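You operate a simulated robot arm through the tools that you are given. There is no shell and no other tool. Be economical: measure what you need, move in short steps, check, and stop when the job is done.

The job below is to be done with a simulated two-armed robot. You get a single attempt, and the scene is never put back.

JOB
On the top of the zinc table, fold the wiping rag in half.

The check looks at the end state, three seconds after you hand in, the way a careful person would. Anything else that was tipped, shoved, dropped, spilled or broken makes it a failure. Flat cloth is picked up by pressing the open fingertips on it (5 to 10 N) and closing them slowly along it; thin cloth reads only 2 to 8 mm in the jaws.

ROBOT AND FRAMES
Two 7-joint arms with two-finger parallel grippers on one trunk, on a base that drives. Base frame: it is fixed to the floor where the robot stands at the start and does not move with it; the origin is under the middle of the robot, x ahead of it, y to its left, z up. Lengths are in mm, angles in degrees, forces in N, time in s.
The left shoulder is at the start at [70, 134, 1151], the right one opposite. Places, roughly: top of the zinc table [600, 0, 800]. Payload 1.57 kg a hand.
The TCP of each hand is the grasp point between the finger pads, 30 mm short of the fingertips. In the tool frame z runs along the fingers and y along their closing line. Largest opening 80 mm; finger width 17, thickness 12; the body of the gripper, 40 by 82 mm, starts 80 mm behind the TCP.
Orientation is told as [roll, pitch, yaw] about the base's x, y, z axes, in that order, counted from this pose: with the fingers straight down and closing along the base's y, the tool's x points along the base's -x, its y along +y and its z along -z.

CONTROLS
- The arms move only by the tool step_arm. It takes "left_motion", "right_motion" or both (then of equal length, played together; a hand with none holds still); each is text: rows parted by semicolons, each of 7 numbers parted by spaces: the opening in per cent of the stroke, from 0 (shut) to 100 (fully open), then the shift along the tool's x, y, z in units of 300 mm (1.0 is 300 mm), then the turn, a rotation vector about the tool's x, y, z in units of 180 degrees (1.0 is 180 degrees). In form: gripper tx ty tz rx ry rz; .... A call has 1 to 12 rows; each row is the pose to reach, as a shift and turn from the pose commanded when the call began, along the tool's axes at that moment. A call with a number of a shift or a turn outside -1 to 1 is refused whole. A row lasts 0.2 s, in which the tool goes at most 50 mm and 8.6 degrees; a call with a longer step from one row to the next is refused whole, and so is a gripper value outside its range. A pose out of reach is approached as far as the arm can. The call stops where the force on the tool passes 40 N (or 10 N more than at its start, if that is more) or the arm is blocked; 0.2 s more then pass. Each finger travels about 153 mm/s and halts on what it meets, pressing with about 23 N; the grip force reading is that of the motor and also rises with nothing between the fingers. The clock runs only during rows and for 0.2 s after the last one: add rows that repeat a pose to give the fingers time. The reply holds the time, the measured pose of the TCP, the force on the tool along the base axes, the opening and the grip force, in the units named above and with some noise.
- Cameras (640 x 400 px; columns grow to the right, rows downward): "scene" is now at [126.3, 9.9, 1354.4]; the picture's right is [0.13, -0.99, 0.00], its down [-0.78, -0.11, -0.61] and it looks along [0.61, 0.08, -0.79] (base axes); focal length 293 px, centre (320, 200). "left" rides on the left gripper at [72, 7, -122] in its tool frame; the picture's right is [-0.09, 1.00, 0.00], its down [-0.84, -0.08, -0.54] and it looks along [-0.54, -0.05, 0.84] (tool axes); focal length 238 px, centre (320, 200). "right" rides on the right gripper at [72, -7, -122] in its tool frame; the picture's right is [0.09, 1.00, 0.00], its down [-0.84, 0.08, -0.54] and it looks along [-0.54, 0.05, 0.84] (tool axes); focal length 238 px, centre (320, 200). There is no depth. A picture from a camera that has moved, and an enlarged one, comes with that camera's place and axes in the base frame and with its lens.
- snapshot(camera): a new picture of that camera. The clock stands still meanwhile.
- lift_body(by): slides the trunk up (or, below 0, down) by that many mm; the arms and the scene camera ride with it, the base frame stays. It gives what a move gives, with no picture.
- drive_base(legs): drives the robot by 1 to 6 legs, each [ahead, left, turn to the left] in mm, mm and degrees, along the robot's own axes; the way and the turn of a leg run together, so that a leg with both is an arc; at most 1500 mm and 180 degrees a leg. The arms and the cameras ride along, it lands a little off, and it stops where it bumps. It gives what a move gives.
- turn_head(pan, tilt): turns the head with the scene camera to pan (to the left, within 86 degrees either way) and tilt (down, from -29 to 69), counted from straight ahead of the robot. It gives what a move gives.
- close_up(camera, box): a new picture of the part [left, top, right, bottom] of that camera's present view, enlarged. The clock stands still meanwhile.
- finish_job(): hands the job in; it is judged then, once.

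Work in short steps. Places have to be worked out from the pictures, the camera data and where the tool is seen: move nearer, look again, correct. Check each grasp and each placing, and mend what went wrong. You have 120 turns and 108 pictures in all, those below and enlarged ones among them. Open the grippers and draw the arms clear of the work before you hand the job in, unless the task says otherwise; then end with one line.

The tools are called after "Emit:" by a JSON object that holds its "api" and its "payload". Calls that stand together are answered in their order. step_arm: Moves the arms, as the interface text tells. Its arguments: {"type":"object","properties":{"left_motion":{"type":"string"},"right_motion":{"type":"string"}},"required":[]} The other tools are called the same way: lift_body (by) slides the trunk up or down; drive_base (legs) drives the base; turn_head (pan, tilt) turns the head that bears the scene camera; snapshot (camera) takes a picture; close_up (camera, box) takes an enlarged picture of a part of a camera's view; finish_job () hands the job in.

At the start:

```text
time: 0.0
left_ee_pos: [468.3, 205.1, 1030.0]
left_tcp_rot: [0.0, 0.0, 0.0]
left_ft_force: [-0.3, 0.2, -0.2]
left_finger_gap: 80.0
left_gripper_force: 0.1
right_ee_pos: [436.9, -237.2, 995.0]
right_tcp_rot: [-0.1, 0.0, -0.1]
right_ft_force: [-0.7, 0.2, -0.3]
right_finger_gap: 80.0
right_gripper_force: 0.1
trunk travel left (down, up): [-725.0, 215.0]
robot x, y, heading: [-1.0, 2.4, -0.1]
head pan, tilt: [7.7, 52.2]
```

scene: 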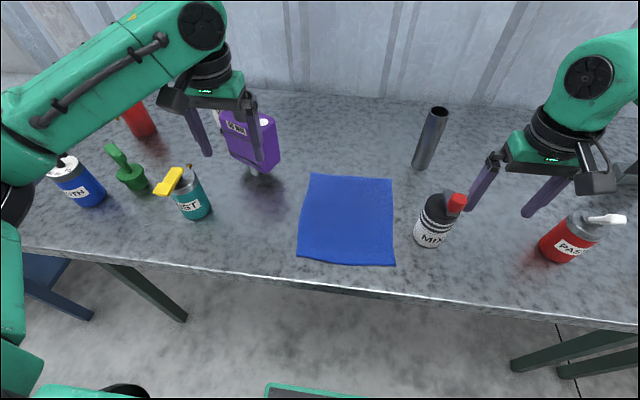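
right: 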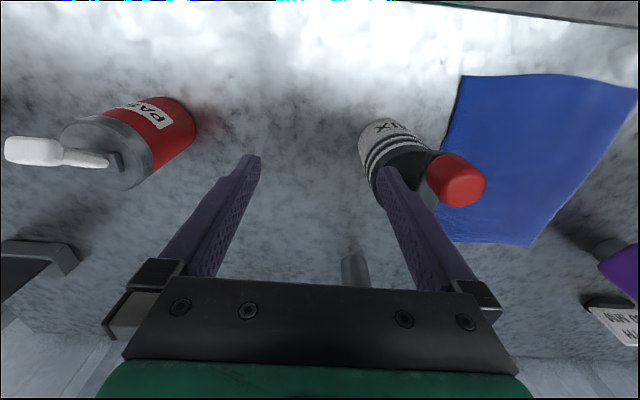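
left: 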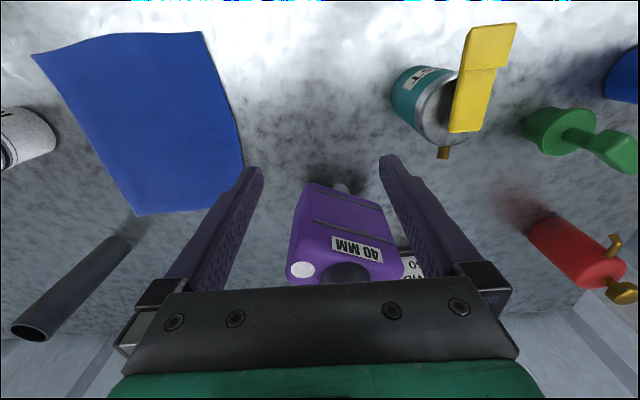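

The rag spans roughly x 400–640, y −108…+97, with the MIX bottle just right of it (about x 468, y −180). The far corners are at the limit of reach, so I'll drive 70 mm ahead first.

Emit:
{"api": "drive_base", "payload": {"legs": [[70, 0, 0]]}}

Emit:
{"api": "turn_head", "payload": {"pan": 0, "tilt": 60}}

Emit:
{"api": "snapshot", "payload": {"camera": "scene"}}

```text
time: 1.0
left_ee_pos: [534.6, 205.5, 1032.4]
left_tcp_rot: [-0.1, -0.2, 0.1]
left_ft_force: [0.6, 0.0, 0.0]
left_finger_gap: 80.1
left_gripper_force: 0.0
right_ee_pos: [503.5, -234.7, 996.2]
right_tcp_rot: [0.0, -0.1, 0.0]
right_ft_force: [0.2, 0.8, 1.1]
right_finger_gap: 80.0
right_gripper_force: 0.0
trunk travel left (down, up): [-725.0, 215.0]
robot x, y, heading: [69.0, 0.2, -0.0]
head pan, tilt: [7.7, 52.2]
```

```text
time: 1.7
left_ee_pos: [537.3, 204.8, 1029.9]
left_tcp_rot: [0.0, 0.1, 0.1]
left_ft_force: [0.7, -0.5, -1.1]
left_finger_gap: 80.2
left_gripper_force: 0.1
right_ee_pos: [505.8, -235.1, 995.0]
right_tcp_rot: [0.0, 0.1, 0.0]
right_ft_force: [0.7, 0.2, 0.2]
right_finger_gap: 79.9
right_gripper_force: 0.1
trunk travel left (down, up): [-725.0, 215.0]
robot x, y, heading: [71.5, 1.4, -0.4]
head pan, tilt: [0.0, 60.0]
```

```text
104 pictures are left
camera scene: at [189.0, 0.0, 1344.7], right [0.0, -1.0, 0.0], down [-0.87, 0.0, -0.5], along [0.5, 0.0, -0.87], focal length 293 px, centre (320, 200)
```

scene: 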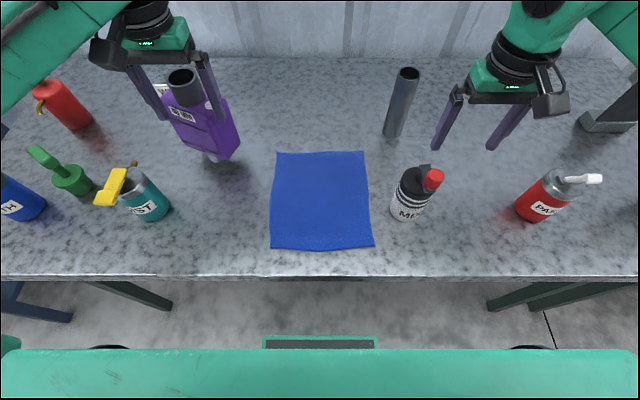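

Near edge is at x≈394 (y −107…+96), far edge x≈633. I'll bring both hands at height over points a bit inside the near corners with fingers partly closed, clearing the MIX bottle.

Emit:
{"api": "step_arm", "payload": {"left_motion": "80 0.072 -0.078 0 0 0 0; 60 0.143 -0.156 0 0 0 0; 40 0.215 -0.233 0 0 0 0; 40 0.287 -0.311 0 0 0 0; 40 0.358 -0.389 0 0 0 0; 40 0.43 -0.467 0 0 0 0; 40 0.43 -0.467 0.1 0 0 0; 40 0.43 -0.467 0.233 0 0 0; 40 0.43 -0.467 0.367 0 0 0; 40 0.43 -0.467 0.433 0 0 0", "right_motion": "80 0 0 -0.067 0 0 0; 60 0.065 0.105 -0.067 0 0 0; 40 0.131 0.211 -0.067 0 0 0; 40 0.196 0.316 -0.067 0 0 0; 40 0.262 0.421 -0.067 0 0 0; 40 0.327 0.527 -0.067 0 0 0; 40 0.327 0.527 0.067 0 0 0; 40 0.327 0.527 0.2 0 0 0; 40 0.327 0.527 0.317 0 0 0; 40 0.327 0.527 0.317 0 0 0"}}

Emit:
{"api": "snapshot", "payload": {"camera": "scene"}}

Emit:
{"api": "snapshot", "payload": {"camera": "left"}}

Emit:
{"api": "snapshot", "payload": {"camera": "right"}}

```text
time: 3.9
left_ee_pos: [409.4, 65.3, 900.9]
left_tcp_rot: [0.0, 0.0, 0.1]
left_ft_force: [-0.1, 0.3, 0.0]
left_finger_gap: 32.0
left_gripper_force: 0.1
right_ee_pos: [410.6, -76.3, 900.6]
right_tcp_rot: [0.0, 0.0, 0.1]
right_ft_force: [-0.3, -0.5, -0.3]
right_finger_gap: 31.8
right_gripper_force: 0.1
trunk travel left (down, up): [-725.0, 215.0]
robot x, y, heading: [67.7, -0.6, 0.3]
head pan, tilt: [0.0, 60.0]
```

```text
103 pictures are left
camera scene: at [187.7, 0.0, 1344.8], right [0.0, -1.0, 0.0], down [-0.87, 0.0, -0.5], along [0.5, 0.0, -0.87], focal length 293 px, centre (320, 200)
```

scene: 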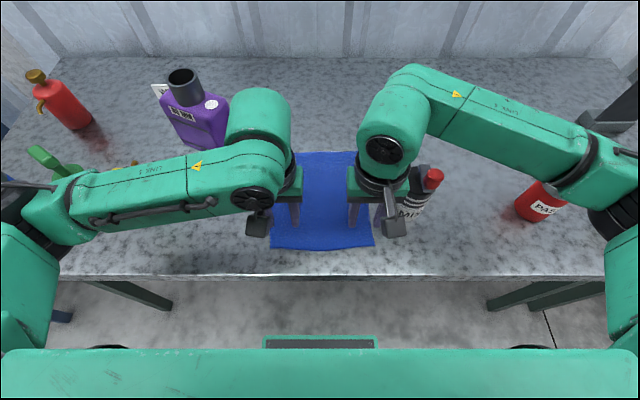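

```text
102 pictures are left
camera left: at [337.8, 70.9, 1022.9], right [0.09, 1.0, 0.0], down [0.84, -0.08, 0.54], along [0.54, -0.05, -0.84], focal length 238 px, centre (320, 200)
```

left: 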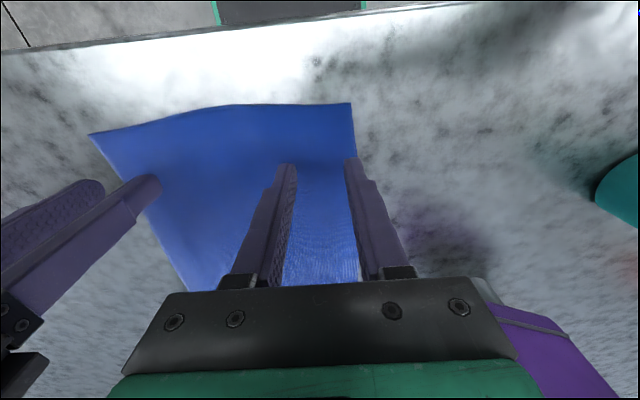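

```text
101 pictures are left
camera right: at [339.1, -84.4, 1020.3], right [-0.09, 1.0, 0.0], down [0.84, 0.08, 0.54], along [0.54, 0.05, -0.84], focal length 238 px, centre (320, 200)
```

right: 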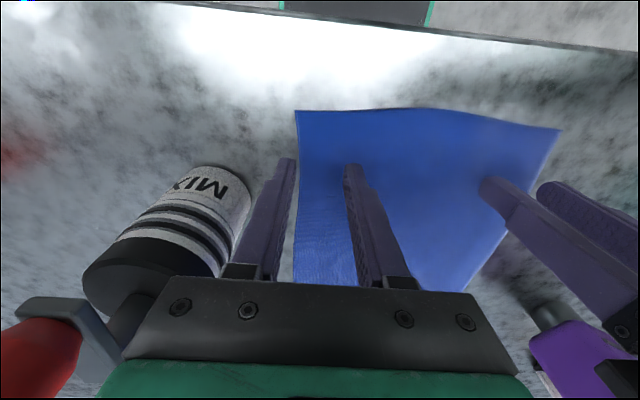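

Corners seen at about (382, 94) and (388, −101), so I'll shift slightly toward the near edge and inward, and descend close to the cloth.

Emit:
{"api": "step_arm", "payload": {"left_motion": "40 0.025 -0.01 0.1 0 0 0; 40 0.025 -0.01 0.2 0 0 0; 40 0.025 -0.01 0.2 0 0 0", "right_motion": "40 0.027 0.02 0.1 0 0 0; 40 0.027 0.02 0.2 0 0 0; 40 0.027 0.02 0.2 0 0 0"}}

Emit:
{"api": "snapshot", "payload": {"camera": "left"}}

Emit:
{"api": "snapshot", "payload": {"camera": "right"}}

```text
time: 4.3
left_ee_pos: [405.6, 61.9, 881.9]
left_tcp_rot: [-0.3, -1.1, 0.1]
left_ft_force: [-2.4, 0.0, 12.9]
left_finger_gap: 31.7
left_gripper_force: 0.1
right_ee_pos: [402.1, -73.1, 883.6]
right_tcp_rot: [0.3, -0.7, 0.0]
right_ft_force: [-2.7, -0.8, 12.2]
right_finger_gap: 31.7
right_gripper_force: 0.0
trunk travel left (down, up): [-725.0, 215.0]
robot x, y, heading: [69.3, -0.3, -0.2]
head pan, tilt: [0.0, 60.0]
stopped in row 2 (left hand): the force on the tool passed its limit (the readings are from after the stop); the commanded pose is now the measured one
```

```text
100 pictures are left
camera left: at [330.1, 68.3, 1003.9], right [0.09, 1.0, 0.0], down [0.83, -0.07, 0.56], along [0.56, -0.05, -0.83], focal length 238 px, centre (320, 200)
```

left: 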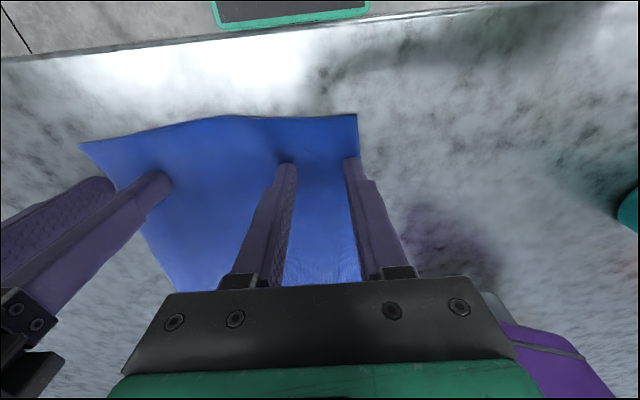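

```text
99 pictures are left
camera right: at [330.9, -80.2, 1002.7], right [-0.09, 1.0, 0.01], down [0.83, 0.07, 0.55], along [0.55, 0.05, -0.83], focal length 238 px, centre (320, 200)
```

right: 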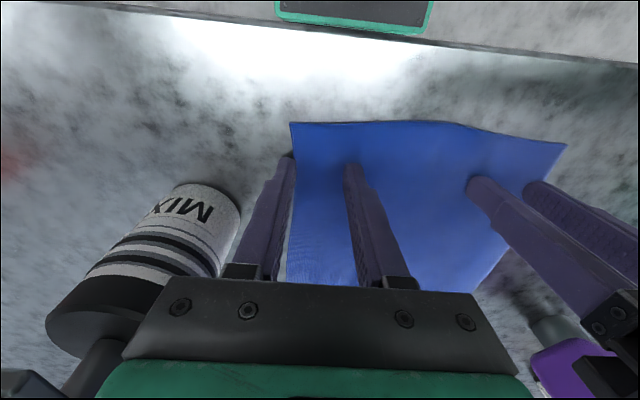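

Contact came at TCP z≈883, so the table top is at about z 850. Rescaled, the rag is about x 375–592, y −97…+88. I'll lift, move to (388, 55) and (388, −63), and stay just above the cloth.

Emit:
{"api": "step_arm", "payload": {"left_motion": "40 0 0 -0.05 0 0 0; 40 0.055 -0.023 -0.05 0 0.005 0; 40 0.055 -0.023 -0.03 0 0.006 0; 40 0.055 -0.023 -0.02 0 0.006 0", "right_motion": "40 0 0 -0.05 0 0 0; 40 0.047 0.034 -0.05 0 0.004 0; 40 0.047 0.034 -0.03 0 0.004 0; 40 0.047 0.034 -0.02 0 0.004 0"}}

Emit:
{"api": "snapshot", "payload": {"camera": "left"}}

Emit:
{"api": "snapshot", "payload": {"camera": "right"}}

```text
time: 5.3
left_ee_pos: [391.0, 54.9, 886.6]
left_tcp_rot: [-0.3, 0.2, 0.0]
left_ft_force: [0.2, 0.0, 0.1]
left_finger_gap: 32.1
left_gripper_force: 0.0
right_ee_pos: [391.2, -64.3, 885.9]
right_tcp_rot: [0.4, 0.3, 0.0]
right_ft_force: [0.5, 0.0, 0.2]
right_finger_gap: 31.7
right_gripper_force: 0.1
trunk travel left (down, up): [-725.0, 215.0]
robot x, y, heading: [69.9, -4.0, -0.1]
head pan, tilt: [0.0, 60.0]
```

```text
98 pictures are left
camera left: at [318.8, 61.6, 1009.1], right [0.09, 1.0, 0.0], down [0.84, -0.07, 0.54], along [0.54, -0.05, -0.84], focal length 238 px, centre (320, 200)
```

left: 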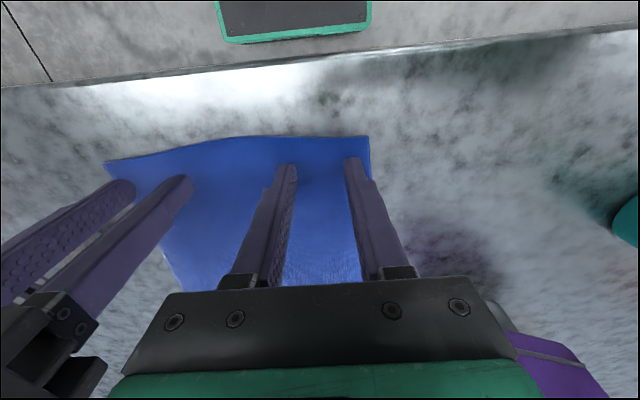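

```text
97 pictures are left
camera right: at [321.8, -70.7, 1008.1], right [-0.09, 1.0, 0.01], down [0.84, 0.07, 0.54], along [0.54, 0.05, -0.84], focal length 238 px, centre (320, 200)
```

right: 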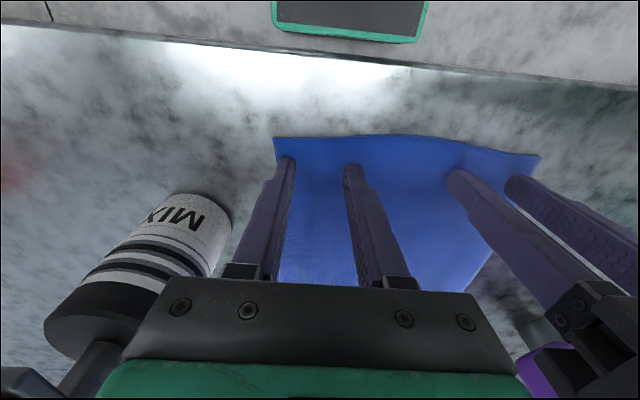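

All four tips are over the cloth near the corners. Now press gently.

Emit:
{"api": "step_arm", "payload": {"left_motion": "40 0 0 0.006 0 0 0; 40 0 0 0.011 0 0 0; 40 0 0 0.011 0 0 0", "right_motion": "40 0 0 0.006 0 0 0; 40 0 0 0.009 0 0 0; 40 0 0 0.009 0 0 0"}}

```text
time: 6.1
left_ee_pos: [390.1, 54.4, 883.6]
left_tcp_rot: [-0.3, 0.1, 0.2]
left_ft_force: [2.1, 0.4, 7.3]
left_finger_gap: 31.8
left_gripper_force: 0.1
right_ee_pos: [390.9, -64.5, 885.6]
right_tcp_rot: [0.3, 0.3, 0.0]
right_ft_force: [0.1, 0.3, 1.5]
right_finger_gap: 32.0
right_gripper_force: 0.1
trunk travel left (down, up): [-725.0, 215.0]
robot x, y, heading: [68.9, -0.9, 0.3]
head pan, tilt: [0.0, 60.0]
```

Left presses 7 N, right only 1.5 N; lower the right a little more.

Emit:
{"api": "step_arm", "payload": {"right_motion": "40 0 0 0.004 0 0 0; 40 0 0 0.007 0 0 0; 40 0 0 0.007 0 0 0"}}

```text
time: 6.9
left_ee_pos: [389.7, 55.2, 883.9]
left_tcp_rot: [-0.1, 0.2, 0.1]
left_ft_force: [1.6, 0.0, 5.9]
left_finger_gap: 31.8
left_gripper_force: 0.1
right_ee_pos: [390.4, -63.3, 883.6]
right_tcp_rot: [0.3, 0.1, 0.0]
right_ft_force: [2.1, -2.0, 14.7]
right_finger_gap: 32.3
right_gripper_force: 0.0
trunk travel left (down, up): [-725.0, 215.0]
robot x, y, heading: [65.1, 2.6, 0.1]
head pan, tilt: [0.0, 60.0]
```

Right is a touch high at 14.7 N; ease it 0.8 mm and close both slowly.

Emit:
{"api": "step_arm", "payload": {"left_motion": "40 0 0 0 0 0 0; 36 0 0 0 0 0 0; 32 0 0 0 0 0 0; 28 0 0 0 0 0 0; 24 0 0 0 0 0 0; 20 0 0 0 0 0 0; 16 0 0 0 0 0 0; 12 0 0 0 0 0 0; 8 0 0 0 0 0 0; 4 0 0 0 0 0 0; 0 0 0 0 0 0 0; 0 0 0 0 0 0 0", "right_motion": "40 0 0 -0.0025 0 0 0; 36 0 0 -0.0025 0 0 0; 32 0 0 -0.0025 0 0 0; 28 0 0 -0.0025 0 0 0; 24 0 0 -0.0025 0 0 0; 20 0 0 -0.0025 0 0 0; 16 0 0 -0.0025 0 0 0; 12 0 0 -0.0025 0 0 0; 8 0 0 -0.0025 0 0 0; 4 0 0 -0.0025 0 0 0; 0 0 0 -0.0025 0 0 0; 0 0 0 -0.0025 0 0 0"}}

Emit:
{"api": "snapshot", "payload": {"camera": "left"}}

Emit:
{"api": "snapshot", "payload": {"camera": "right"}}

```text
time: 9.5
left_ee_pos: [389.7, 54.9, 883.2]
left_tcp_rot: [-0.2, 0.2, 0.1]
left_ft_force: [-1.1, -0.4, 4.2]
left_finger_gap: 0.0
left_gripper_force: 21.3
right_ee_pos: [389.4, -62.6, 883.1]
right_tcp_rot: [0.2, 0.2, 0.0]
right_ft_force: [0.1, 0.6, 13.1]
right_finger_gap: 4.4
right_gripper_force: 22.6
trunk travel left (down, up): [-725.0, 215.0]
robot x, y, heading: [68.2, 1.2, 0.0]
head pan, tilt: [0.0, 60.0]
```

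```text
96 pictures are left
camera left: at [316.9, 61.6, 1006.2], right [0.09, 1.0, 0.0], down [0.84, -0.07, 0.54], along [0.54, -0.05, -0.84], focal length 238 px, centre (320, 200)
```

left: 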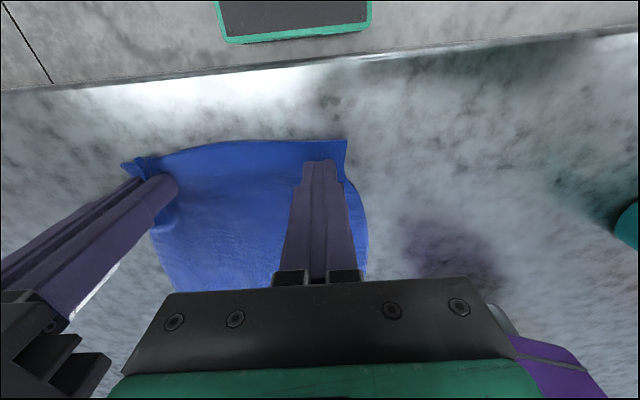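

```text
95 pictures are left
camera right: at [319.4, -69.8, 1004.2], right [-0.09, 1.0, 0.0], down [0.84, 0.07, 0.54], along [0.54, 0.05, -0.84], focal length 238 px, centre (320, 200)
```

right: 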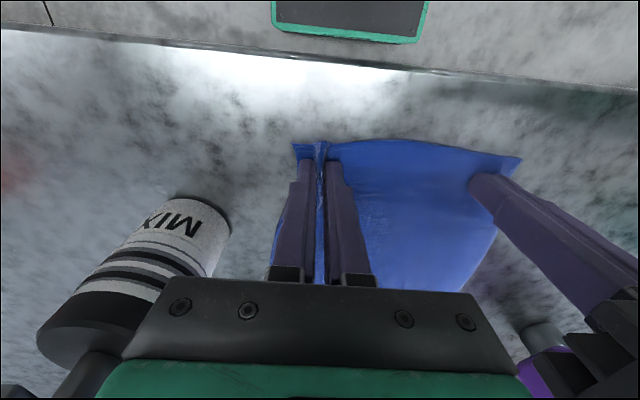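

Right holds a pucker (4.4 mm); left slipped (gap 0). I'll lift the left, reopen, and press again slightly harder at y≈50.

Emit:
{"api": "step_arm", "payload": {"left_motion": "0 0 0 -0.05 0 0 0; 20 0 -0.015 -0.05 0 0 0; 40 0 -0.015 -0.05 0 0 0; 40 0 -0.015 -0.02 0 0 0; 40 0 -0.015 -0.005 0 0 0; 40 0 -0.015 0.001 0 0 0; 40 0 -0.015 0.004 0 0 0; 40 0 -0.015 0.004 0 0 0"}}

Emit:
{"api": "snapshot", "payload": {"camera": "left"}}

```text
time: 11.3
left_ee_pos: [389.8, 52.0, 883.4]
left_tcp_rot: [-0.4, 0.2, 0.2]
left_ft_force: [-0.2, 1.5, 12.0]
left_finger_gap: 31.9
left_gripper_force: 0.0
right_ee_pos: [389.6, -63.0, 883.0]
right_tcp_rot: [0.1, 0.2, -0.2]
right_ft_force: [0.7, -0.6, 10.0]
right_finger_gap: 4.7
right_gripper_force: 22.9
trunk travel left (down, up): [-725.0, 215.0]
robot x, y, heading: [67.4, 1.4, -0.2]
head pan, tilt: [0.0, 60.0]
```

```text
94 pictures are left
camera left: at [317.3, 56.9, 1005.3], right [0.09, 1.0, 0.0], down [0.84, -0.07, 0.54], along [0.54, -0.05, -0.84], focal length 238 px, centre (320, 200)
```

left: 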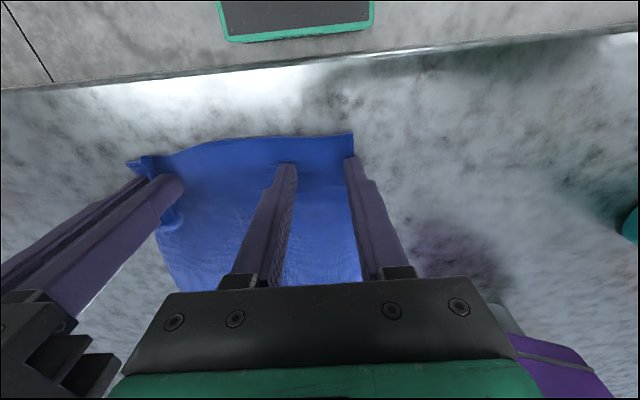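

The outer left finger is right on the cloth's edge; hop 7 mm inward, press to ~10 N, then close slowly.

Emit:
{"api": "step_arm", "payload": {"left_motion": "40 0 0 -0.03 0 0 0; 40 0 -0.024 -0.03 0 0 0; 40 0 -0.024 -0.008 0 0 0; 40 0 -0.024 -0.001 0 0 0; 40 0 -0.024 0.001 0 0 0; 40 0 -0.024 0.001 0 0 0"}}

Emit:
{"api": "close_up", "payload": {"camera": "left", "box": [220, 100, 460, 250]}}

```text
time: 12.7
left_ee_pos: [388.9, 44.2, 883.7]
left_tcp_rot: [-0.2, 0.1, 0.1]
left_ft_force: [-0.2, 2.4, 13.0]
left_finger_gap: 32.1
left_gripper_force: 0.3
right_ee_pos: [390.0, -62.9, 882.6]
right_tcp_rot: [0.2, 0.1, -0.1]
right_ft_force: [1.1, -0.6, 11.2]
right_finger_gap: 4.5
right_gripper_force: 22.9
trunk travel left (down, up): [-725.0, 215.0]
robot x, y, heading: [66.6, 0.3, 0.0]
head pan, tilt: [0.0, 60.0]
```

```text
2.67 times, centred on (340, 175) of left
camera zoom: at [317.3, 49.8, 1005.5], right [0.09, 1.0, 0.0], down [0.84, -0.07, 0.54], along [0.54, -0.05, -0.84], focal length 636 px, centre (267, 267)
```

zoom: 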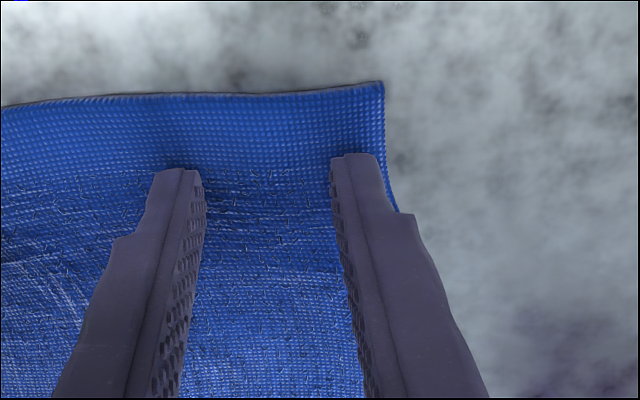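

Both left tips are now on cloth at 13 N; ease slightly and close slowly.

Emit:
{"api": "step_arm", "payload": {"left_motion": "40 0 0 -0.001 0 0 0; 36 0 0 -0.001 0 0 0; 32 0 0 -0.001 0 0 0; 28 0 0 -0.001 0 0 0; 24 0 0 -0.001 0 0 0; 20 0 0 -0.001 0 0 0; 16 0 0 -0.001 0 0 0; 12 0 0 -0.001 0 0 0; 8 0 0 -0.001 0 0 0; 4 0 0 -0.001 0 0 0; 0 0 0 -0.001 0 0 0; 0 0 0 -0.001 0 0 0"}}

Emit:
{"api": "snapshot", "payload": {"camera": "left"}}

```text
time: 15.3
left_ee_pos: [389.4, 41.9, 882.8]
left_tcp_rot: [-0.5, 0.1, 0.1]
left_ft_force: [0.6, -19.0, 11.2]
left_finger_gap: 5.7
left_gripper_force: 22.5
right_ee_pos: [389.2, -63.0, 884.2]
right_tcp_rot: [0.4, 0.2, 0.0]
right_ft_force: [-1.5, 19.5, 8.7]
right_finger_gap: 5.0
right_gripper_force: 22.7
trunk travel left (down, up): [-725.0, 215.0]
robot x, y, heading: [70.2, -2.8, 0.2]
head pan, tilt: [0.0, 60.0]
```

```text
92 pictures are left
camera left: at [317.0, 49.1, 1005.7], right [0.09, 1.0, -0.01], down [0.84, -0.07, 0.54], along [0.54, -0.06, -0.84], focal length 238 px, centre (320, 200)
```

left: 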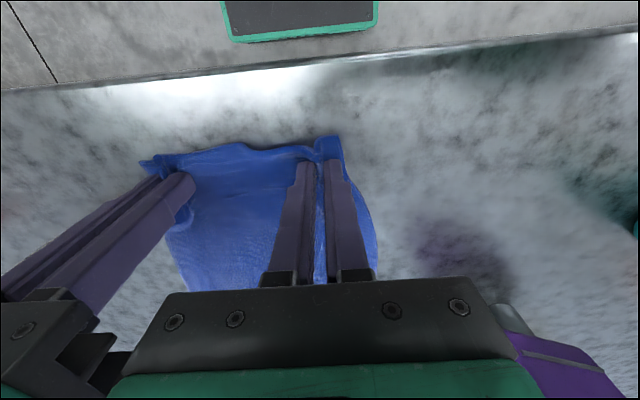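

Both hands grip cloth now (5.7 and 5.0 mm) with it taut between them. I'll relax the tension slightly and lift along the first half of the fold arc (crease at x≈483), tilting the fingers back with the cloth edge.

Emit:
{"api": "step_arm", "payload": {"left_motion": "0 0 -0.006 -0.02 0 0 0; 0 -0.015 -0.006 -0.04 0 0.014 0; 0 -0.032 -0.006 -0.076 0 0.028 0; 0 -0.05 -0.006 -0.112 0 0.042 0; 0 -0.07 -0.006 -0.148 0 0.056 0; 0 -0.098 -0.006 -0.18 0 0.07 0; 0 -0.127 -0.006 -0.21 0 0.083 0; 0 -0.127 -0.006 -0.21 0 0.083 0", "right_motion": "0 0 0.006 -0.02 0 0 0; 0 -0.015 0.006 -0.04 0 0.014 0; 0 -0.032 0.006 -0.076 0 0.028 0; 0 -0.05 0.006 -0.112 0 0.042 0; 0 -0.07 0.006 -0.148 0 0.056 0; 0 -0.098 0.006 -0.18 0 0.07 0; 0 -0.127 0.006 -0.21 0 0.083 0; 0 -0.127 0.006 -0.21 0 0.083 0"}}

Emit:
{"api": "snapshot", "payload": {"camera": "scene"}}

Emit:
{"api": "snapshot", "payload": {"camera": "left"}}

Emit:
{"api": "snapshot", "payload": {"camera": "right"}}

```text
time: 17.1
left_ee_pos: [429.4, 40.9, 946.4]
left_tcp_rot: [-0.2, 15.2, 0.1]
left_ft_force: [1.2, -9.6, 0.0]
left_finger_gap: 4.0
left_gripper_force: 22.9
right_ee_pos: [429.0, -61.5, 946.5]
right_tcp_rot: [0.3, 15.3, 0.0]
right_ft_force: [-0.9, 9.1, 0.0]
right_finger_gap: 4.6
right_gripper_force: 22.4
trunk travel left (down, up): [-725.0, 215.0]
robot x, y, heading: [70.3, 1.8, -0.1]
head pan, tilt: [0.0, 60.0]
```

```text
91 pictures are left
camera scene: at [187.4, 0.0, 1344.8], right [0.0, -1.0, 0.0], down [-0.87, 0.0, -0.5], along [0.5, 0.0, -0.87], focal length 293 px, centre (320, 200)
```

scene: 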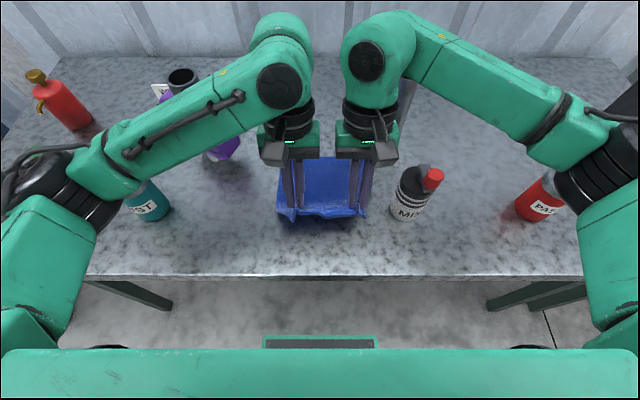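

```text
90 pictures are left
camera left: at [391.4, 47.1, 1083.6], right [0.09, 1.0, -0.03], down [0.95, -0.07, 0.3], along [0.3, -0.05, -0.95], focal length 238 px, centre (320, 200)
```

left: 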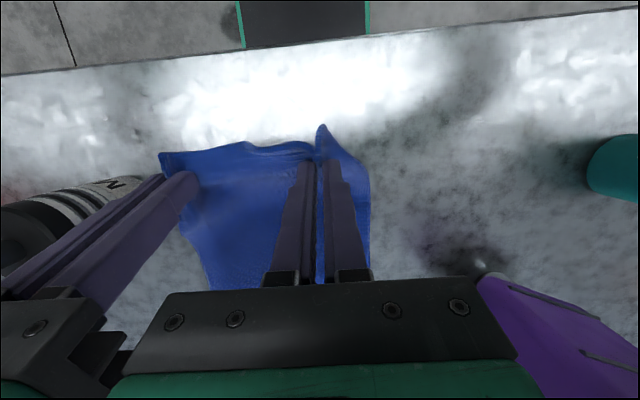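

```text
89 pictures are left
camera right: at [392.7, -67.9, 1082.1], right [-0.09, 1.0, 0.03], down [0.95, 0.08, 0.3], along [0.3, 0.05, -0.95], focal length 238 px, centre (320, 200)
```

right: 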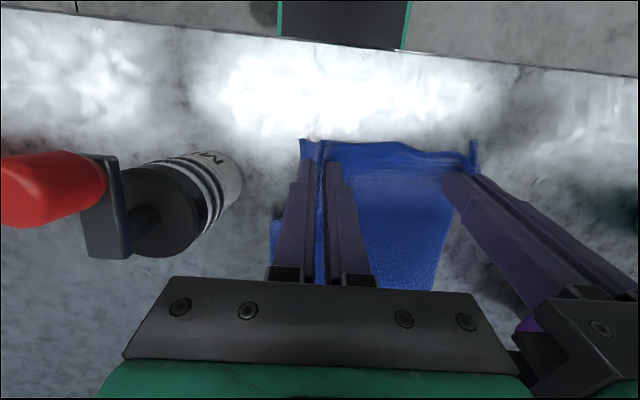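

Both hold and the cloth is lifting evenly. Continue through the apex of the arc to just past vertical, with tilt growing to ~33°.

Emit:
{"api": "step_arm", "payload": {"left_motion": "0 -0.025 -0.003 -0.03 0 0.014 0; 0 -0.051 -0.003 -0.059 0 0.028 0; 0 -0.088 -0.003 -0.083 0 0.042 0; 0 -0.125 -0.003 -0.107 0 0.056 0; 0 -0.165 -0.003 -0.121 0 0.07 0; 0 -0.204 -0.003 -0.135 0 0.083 0; 0 -0.244 -0.003 -0.139 0 0.091 0; 0 -0.284 -0.003 -0.143 0 0.1 0; 0 -0.284 -0.003 -0.143 0 0.1 0", "right_motion": "0 -0.025 0.003 -0.03 0 0.014 0; 0 -0.051 0.003 -0.059 0 0.028 0; 0 -0.088 0.003 -0.083 0 0.042 0; 0 -0.125 0.003 -0.107 0 0.056 0; 0 -0.165 0.003 -0.121 0 0.07 0; 0 -0.204 0.003 -0.135 0 0.083 0; 0 -0.244 0.003 -0.139 0 0.091 0; 0 -0.284 0.003 -0.143 0 0.1 0; 0 -0.284 0.003 -0.143 0 0.1 0"}}

Emit:
{"api": "snapshot", "payload": {"camera": "scene"}}

Emit:
{"api": "snapshot", "payload": {"camera": "right"}}

```text
time: 19.1
left_ee_pos: [523.0, 41.3, 963.6]
left_tcp_rot: [-0.3, 33.1, 0.0]
left_ft_force: [1.6, -6.0, 0.4]
left_finger_gap: 3.4
left_gripper_force: 23.2
right_ee_pos: [521.9, -60.3, 965.0]
right_tcp_rot: [0.3, 33.2, 0.1]
right_ft_force: [-0.3, 7.1, 0.8]
right_finger_gap: 4.6
right_gripper_force: 23.9
trunk travel left (down, up): [-725.0, 215.0]
robot x, y, heading: [65.2, -0.2, 0.0]
head pan, tilt: [0.0, 60.0]
```

```text
88 pictures are left
camera scene: at [187.4, 0.1, 1344.8], right [0.0, -1.0, 0.0], down [-0.87, 0.0, -0.5], along [0.5, 0.0, -0.87], focal length 293 px, centre (320, 200)
```

scene: 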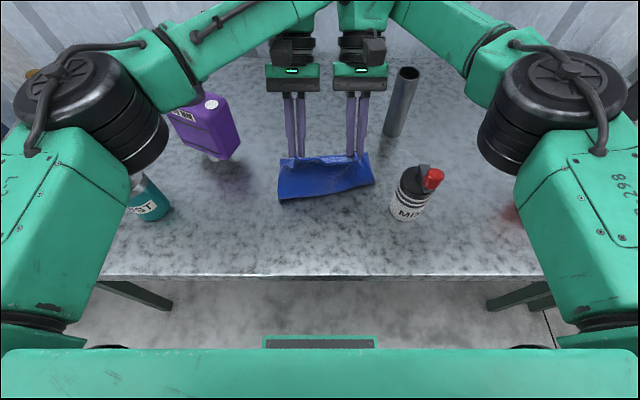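

```text
87 pictures are left
camera right: at [530.8, -66.6, 1105.9], right [-0.08, 1.0, 0.06], down [1.0, 0.08, 0.0], along [-0.01, 0.05, -1.0], focal length 238 px, centre (320, 200)
```

right: 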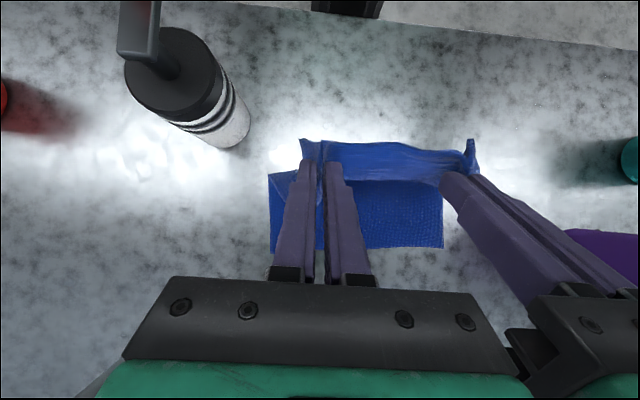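

Going well. Zoom in to judge crease and far edge before laying down.

Emit:
{"api": "close_up", "payload": {"camera": "scene", "box": [240, 110, 400, 210]}}

Emit:
{"api": "close_up", "payload": {"camera": "left", "box": [120, 60, 480, 285]}}

```text
4.00 times, centred on (320, 160) of scene
camera zoom: at [187.4, 0.1, 1344.8], right [0.0, -1.0, 0.0], down [-0.87, 0.0, -0.5], along [0.5, 0.0, -0.87], focal length 1170 px, centre (320, 360)
```

zoom: 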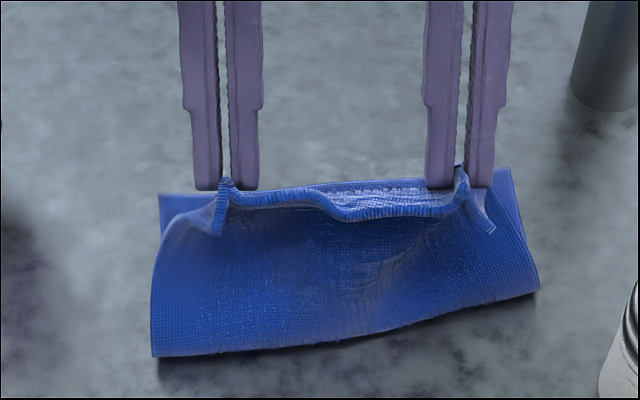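

```text
1.78 times, centred on (300, 172) of left
camera zoom: at [529.2, 47.3, 1106.1], right [0.07, 1.0, -0.05], down [1.0, -0.08, 0.0], along [-0.01, -0.05, -1.0], focal length 424 px, centre (356, 249)
```

zoom: 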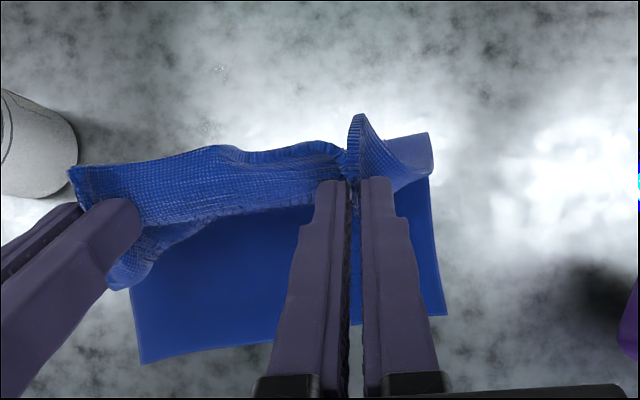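

The lower half has turned slightly: far edge runs from about (569, 85) to (587, −101). I'll lay the right hand ~10 mm farther forward than the left to match, first going most of the way down.

Emit:
{"api": "step_arm", "payload": {"left_motion": "0 -0.046 0 -0.014 0 0 0; 0 -0.093 0 -0.017 0 0 0; 0 -0.141 0 -0.004 0 0 0; 0 -0.188 0 0.02 0 0 0; 0 -0.234 0 0.054 0 0 0; 0 -0.234 0 0.054 0 0 0", "right_motion": "0 -0.055 0 -0.02 0 0 0; 0 -0.107 0 -0.026 0 0 0; 0 -0.16 0 -0.017 0 0 0; 0 -0.211 0 0.006 0 0 0; 0 -0.259 0 0.038 0 0 0; 0 -0.259 0 0.038 0 0 0"}}

Emit:
{"api": "close_up", "payload": {"camera": "scene", "box": [240, 110, 400, 210]}}

Emit:
{"api": "snapshot", "payload": {"camera": "left"}}

Emit:
{"api": "snapshot", "payload": {"camera": "right"}}

```text
time: 20.5
left_ee_pos: [548.2, 47.0, 921.7]
left_tcp_rot: [-0.6, 33.3, -0.2]
left_ft_force: [-0.6, -26.6, -0.4]
left_finger_gap: 8.2
left_gripper_force: 23.2
left hand out of reach, approached as far as the arm can: row 3, 4, 5, 6
right_ee_pos: [544.6, -68.6, 924.6]
right_tcp_rot: [0.8, 33.3, 0.3]
right_ft_force: [-0.2, 27.1, 0.9]
right_finger_gap: 5.9
right_gripper_force: 23.3
right hand out of reach, approached as far as the arm can: row 2, 3, 4, 5, 6
trunk travel left (down, up): [-725.0, 215.0]
robot x, y, heading: [68.0, -1.2, 0.2]
head pan, tilt: [0.0, 60.0]
```

```text
4.00 times, centred on (320, 160) of scene
camera zoom: at [188.0, -0.2, 1344.8], right [0.0, -1.0, 0.0], down [-0.87, 0.0, -0.5], along [0.5, 0.0, -0.87], focal length 1170 px, centre (320, 360)
```

zoom: 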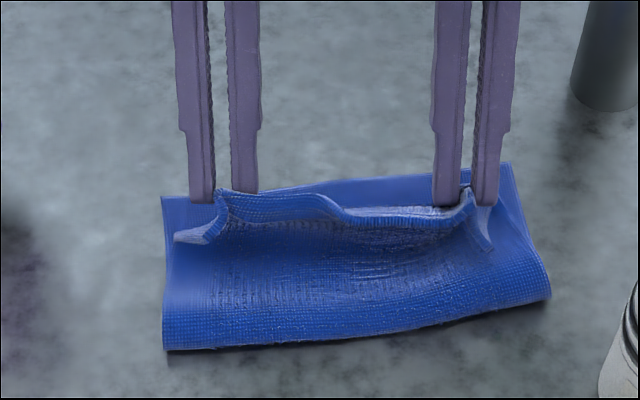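

```text
83 pictures are left
camera left: at [554.2, 53.0, 1064.8], right [0.08, 1.0, -0.06], down [1.0, -0.08, 0.0], along [-0.01, -0.06, -1.0], focal length 238 px, centre (320, 200)
```

left: 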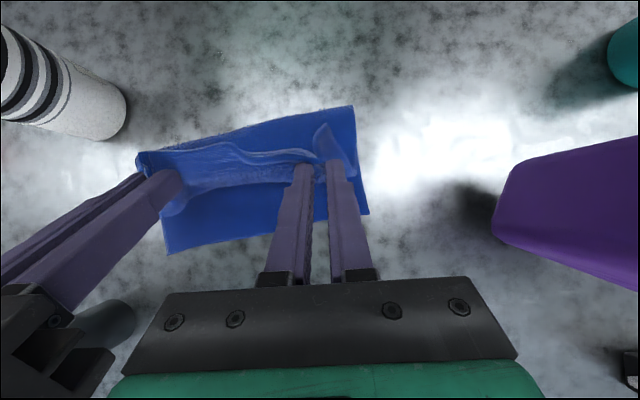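

```text
82 pictures are left
camera right: at [553.4, -76.1, 1064.6], right [-0.08, 1.0, 0.06], down [1.0, 0.08, -0.01], along [-0.01, 0.06, -1.0], focal length 238 px, centre (320, 200)
```

right: 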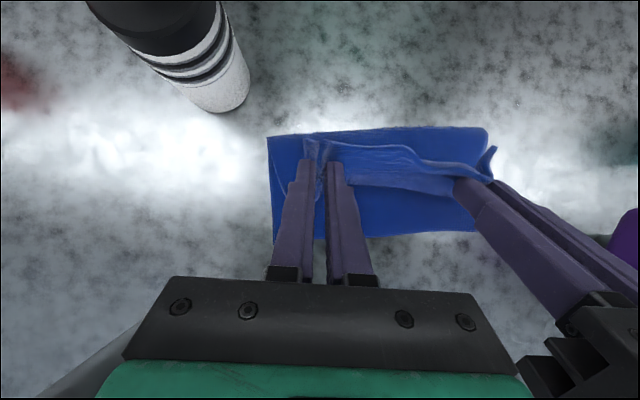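

The arms hit their reach limit and got pushed apart sideways (27 N tension). I'll back both off a little before driving the base forward a bit.

Emit:
{"api": "step_arm", "payload": {"left_motion": "0 0.028 0 0.018 0 0 0; 0 0.056 0 0.036 0 0 0; 0 0.056 0 0.036 0 0 0", "right_motion": "0 0.028 0 0.018 0 0 0; 0 0.056 0 0.036 0 0 0; 0 0.056 0 0.036 0 0 0"}}

```text
time: 21.3
left_ee_pos: [528.3, 49.1, 923.4]
left_tcp_rot: [0.0, 33.3, 0.1]
left_ft_force: [-0.2, -0.8, 0.1]
left_finger_gap: 0.1
left_gripper_force: 21.1
right_ee_pos: [525.4, -70.7, 926.7]
right_tcp_rot: [0.4, 33.2, 0.1]
right_ft_force: [-0.3, -0.4, -0.9]
right_finger_gap: 4.2
right_gripper_force: 23.2
trunk travel left (down, up): [-725.0, 215.0]
robot x, y, heading: [74.0, -4.8, 0.0]
head pan, tilt: [0.0, 60.0]
```

The left hand's gap is 0: it slipped off. Check how the cloth lies.

Emit:
{"api": "close_up", "payload": {"camera": "scene", "box": [240, 110, 400, 210]}}

Emit:
{"api": "snapshot", "payload": {"camera": "left"}}

```text
4.00 times, centred on (320, 160) of scene
camera zoom: at [188.5, -0.3, 1344.7], right [0.0, -1.0, 0.0], down [-0.87, 0.0, -0.5], along [0.5, 0.0, -0.87], focal length 1170 px, centre (320, 360)
```

zoom: 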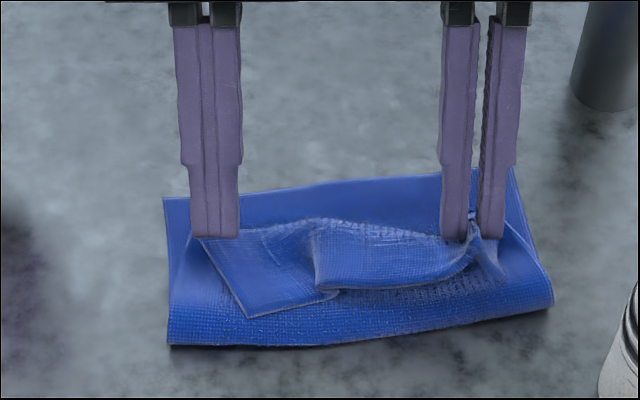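

```text
80 pictures are left
camera left: at [534.4, 55.2, 1064.5], right [0.07, 1.0, -0.05], down [1.0, -0.07, -0.01], along [-0.01, -0.05, -1.0], focal length 238 px, centre (320, 200)
```

left: 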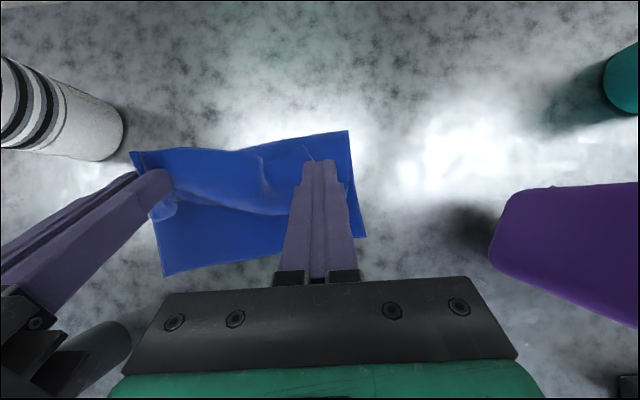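

The left corner slipped and curled back over the flap; the right still holds. I'll raise the left hand clear, then drive 45 mm ahead (the right hand carrying its corner forward).

Emit:
{"api": "step_arm", "payload": {"left_motion": "0 0 0 -0.08 0 0 0; 0 0 0 -0.16 0 0 0; 0 0 0 -0.16 0 0 0"}}

Emit:
{"api": "drive_base", "payload": {"legs": [[45, 0, 0]]}}

Emit:
{"api": "snapshot", "payload": {"camera": "scene"}}

```text
time: 22.1
left_ee_pos: [546.8, 48.5, 953.7]
left_tcp_rot: [-0.3, 33.2, 0.0]
left_ft_force: [-0.4, 0.7, -0.1]
left_finger_gap: 0.1
left_gripper_force: 21.2
left hand out of reach, approached as far as the arm can: row 2, 3
right_ee_pos: [524.6, -69.3, 924.3]
right_tcp_rot: [0.3, 33.3, 0.1]
right_ft_force: [-1.0, -0.2, 1.0]
right_finger_gap: 4.3
right_gripper_force: 23.3
trunk travel left (down, up): [-725.0, 215.0]
robot x, y, heading: [70.2, -3.0, 0.0]
head pan, tilt: [0.0, 60.0]
```

```text
time: 23.0
left_ee_pos: [588.2, 48.8, 955.6]
left_tcp_rot: [-0.3, 33.0, 0.0]
left_ft_force: [0.4, -0.4, 0.4]
left_finger_gap: 0.0
left_gripper_force: 21.1
right_ee_pos: [566.8, -69.9, 927.6]
right_tcp_rot: [0.3, 33.0, 0.1]
right_ft_force: [-0.6, -0.8, -0.5]
right_finger_gap: 4.4
right_gripper_force: 22.4
trunk travel left (down, up): [-725.0, 215.0]
robot x, y, heading: [115.1, -5.2, 0.2]
head pan, tilt: [0.0, 60.0]
```

```text
79 pictures are left
camera scene: at [227.9, 0.0, 1345.3], right [0.0, -1.0, 0.0], down [-0.86, 0.0, -0.5], along [0.5, 0.0, -0.86], focal length 293 px, centre (320, 200)
```

scene: 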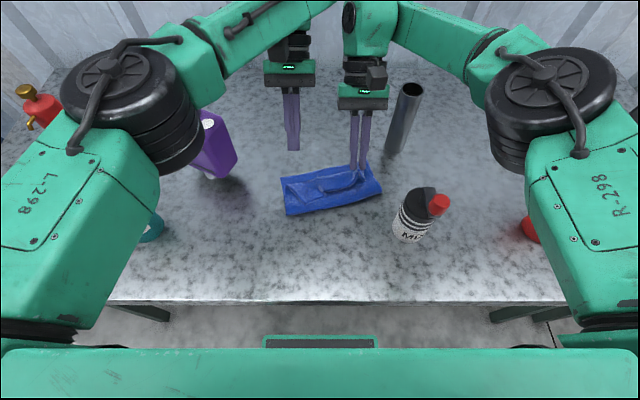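

Room now. Lower the right hand to bring its pinch down near the far-right corner.

Emit:
{"api": "step_arm", "payload": {"right_motion": "0 -0.06 0 0 0 0 0; 0 -0.113 0 0.026 0 0 0; 0 -0.145 0 0.064 0 0 0; 0 -0.145 0 0.064 0 0 0"}}

Emit:
{"api": "close_up", "payload": {"camera": "scene", "box": [256, 130, 416, 230]}}

Emit:
{"api": "snapshot", "payload": {"camera": "right"}}

```text
time: 24.0
left_ee_pos: [591.3, 48.4, 953.9]
left_tcp_rot: [-0.2, 33.2, 0.0]
left_ft_force: [0.5, 0.0, 0.5]
left_finger_gap: 0.0
left_gripper_force: 20.9
right_ee_pos: [585.0, -70.2, 887.9]
right_tcp_rot: [0.4, 33.1, 0.0]
right_ft_force: [1.0, -1.3, 5.6]
right_finger_gap: 4.4
right_gripper_force: 23.6
right hand out of reach, approached as far as the arm can: row 2, 3, 4
trunk travel left (down, up): [-725.0, 215.0]
robot x, y, heading: [112.0, 3.3, -0.1]
head pan, tilt: [0.0, 60.0]
```

```text
4.00 times, centred on (336, 180) of scene
camera zoom: at [231.6, 0.1, 1345.1], right [0.0, -1.0, 0.0], down [-0.87, 0.0, -0.5], along [0.5, 0.0, -0.87], focal length 1170 px, centre (256, 280)
```

zoom: 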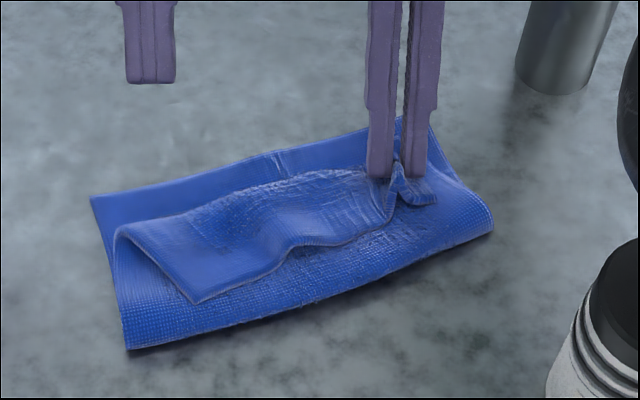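

```text
77 pictures are left
camera right: at [592.6, -76.2, 1029.1], right [-0.08, 1.0, 0.06], down [1.0, 0.08, 0.0], along [-0.01, 0.06, -1.0], focal length 238 px, centre (320, 200)
```

right: 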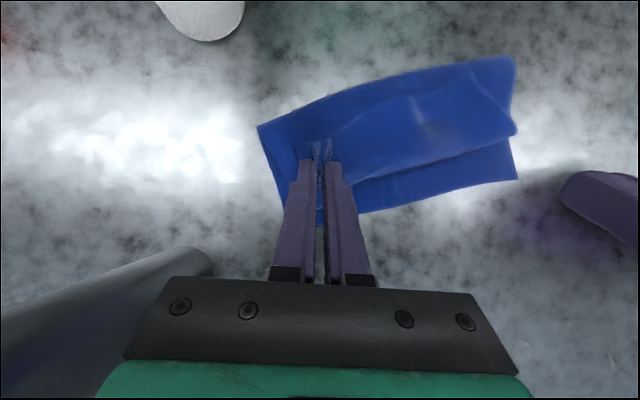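

The right pinch is down on the cloth but ~35 mm short of the far edge, and the edge is curled back. I'll release the right gently, lift off along the fingers, and look at how the flap rests before unrolling it.

Emit:
{"api": "step_arm", "payload": {"right_motion": "5 0 0 -0.01 0 0 0; 15 0 0 -0.01 0 0 0; 20 0 0 -0.01 0 0 0; 20 0 0 -0.06 0 0 0; 20 0 0 -0.16 0 0 0; 20 0 0 -0.2 0 0 0"}}

Emit:
{"api": "close_up", "payload": {"camera": "scene", "box": [256, 130, 416, 230]}}

Emit:
{"api": "snapshot", "payload": {"camera": "left"}}

```text
time: 25.4
left_ee_pos: [592.0, 48.9, 955.1]
left_tcp_rot: [-0.3, 33.2, 0.0]
left_ft_force: [0.0, -0.3, -0.6]
left_finger_gap: 0.0
left_gripper_force: 21.5
right_ee_pos: [592.0, -78.5, 922.5]
right_tcp_rot: [0.3, 33.3, 0.1]
right_ft_force: [-0.9, 0.0, 0.9]
right_finger_gap: 15.9
right_gripper_force: 0.0
right hand out of reach, approached as far as the arm can: row 4, 5, 6
trunk travel left (down, up): [-725.0, 215.0]
robot x, y, heading: [114.2, -2.0, 0.1]
head pan, tilt: [0.0, 60.0]
```

```text
4.00 times, centred on (336, 180) of scene
camera zoom: at [233.0, 0.0, 1344.7], right [0.0, -1.0, 0.0], down [-0.87, 0.0, -0.5], along [0.5, 0.0, -0.87], focal length 1170 px, centre (256, 280)
```

zoom: 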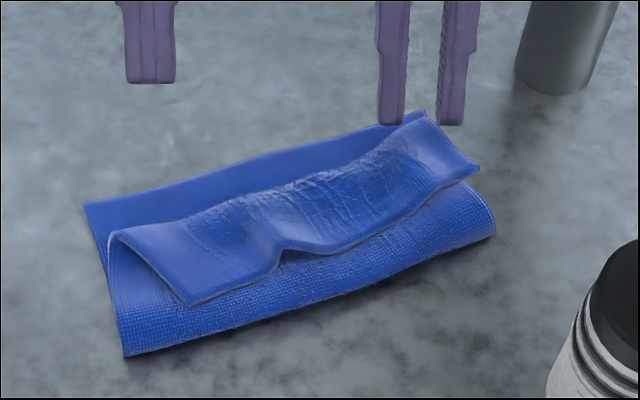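

```text
75 pictures are left
camera left: at [598.0, 54.5, 1095.3], right [0.07, 1.0, -0.05], down [1.0, -0.07, 0.0], along [-0.01, -0.05, -1.0], focal length 238 px, centre (320, 200)
```

left: 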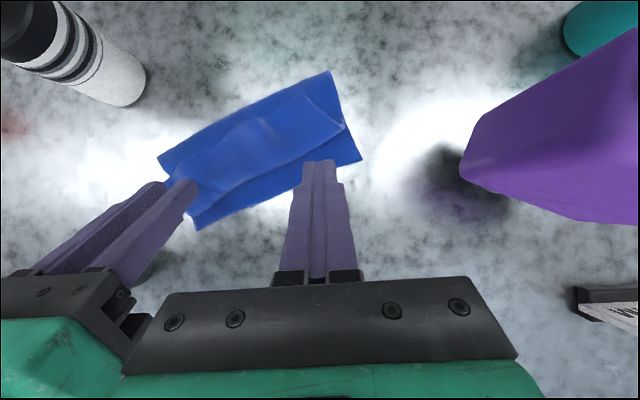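

The edge lies neatly as a curled-back lip (~45 mm) over the flap, so I'll regrip the lip at its free corners and pull it forward to full extension. First bring both hands upright over the lip corners (left about (518, 9), right about (565, −83)).

Emit:
{"api": "step_arm", "payload": {"left_motion": "10 0.027 -0.022 0.034 0 -0.031 0; 20 0.054 -0.044 0.068 0 -0.061 0; 30 0.081 -0.067 0.102 0 -0.092 0; 30 0.107 -0.089 0.137 0 -0.123 0; 30 0.134 -0.111 0.171 0 -0.153 0; 30 0.161 -0.133 0.205 0 -0.184 0; 30 0.161 -0.133 0.205 0 -0.184 0", "right_motion": "20 0 0 -0.06 0 -0.031 0; 20 0.02 -0.003 -0.06 0 -0.061 0; 30 0.04 -0.006 -0.04 0 -0.092 0; 30 0.06 -0.01 -0.02 0 -0.123 0; 30 0.08 -0.015 0.01 0 -0.153 0; 30 0.09 -0.015 0.027 0 -0.184 0; 30 0.09 -0.015 0.027 0 -0.184 0"}}

Emit:
{"api": "snapshot", "payload": {"camera": "left"}}

Emit:
{"api": "snapshot", "payload": {"camera": "right"}}

```text
time: 27.0
left_ee_pos: [517.0, 7.6, 929.5]
left_tcp_rot: [-0.3, 0.0, 0.3]
left_ft_force: [-0.3, -0.7, 0.2]
left_finger_gap: 24.0
left_gripper_force: 0.0
right_ee_pos: [565.3, -82.4, 931.0]
right_tcp_rot: [0.3, 0.1, -0.1]
right_ft_force: [-0.1, 0.6, 0.5]
right_finger_gap: 24.0
right_gripper_force: 0.1
right hand out of reach, approached as far as the arm can: row 1, 2, 3
trunk travel left (down, up): [-725.0, 215.0]
robot x, y, heading: [115.4, 2.9, 0.3]
head pan, tilt: [0.0, 60.0]
```

```text
74 pictures are left
camera left: at [444.6, 13.8, 1051.3], right [0.09, 1.0, 0.0], down [0.84, -0.07, 0.54], along [0.54, -0.05, -0.84], focal length 238 px, centre (320, 200)
```

left: 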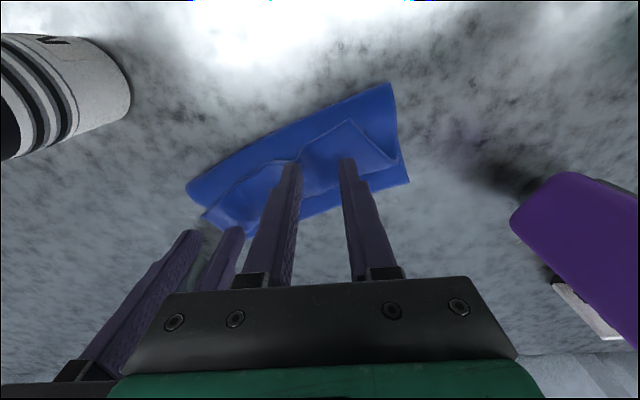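

```text
73 pictures are left
camera right: at [495.4, -89.4, 1051.3], right [-0.09, 1.0, 0.01], down [0.84, 0.07, 0.54], along [0.54, 0.05, -0.84], focal length 238 px, centre (320, 200)
```

right: 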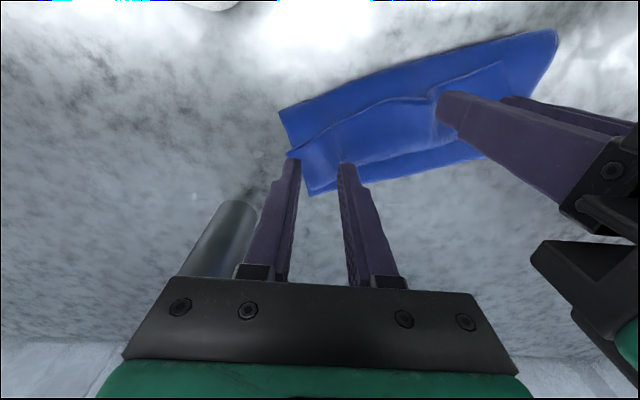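

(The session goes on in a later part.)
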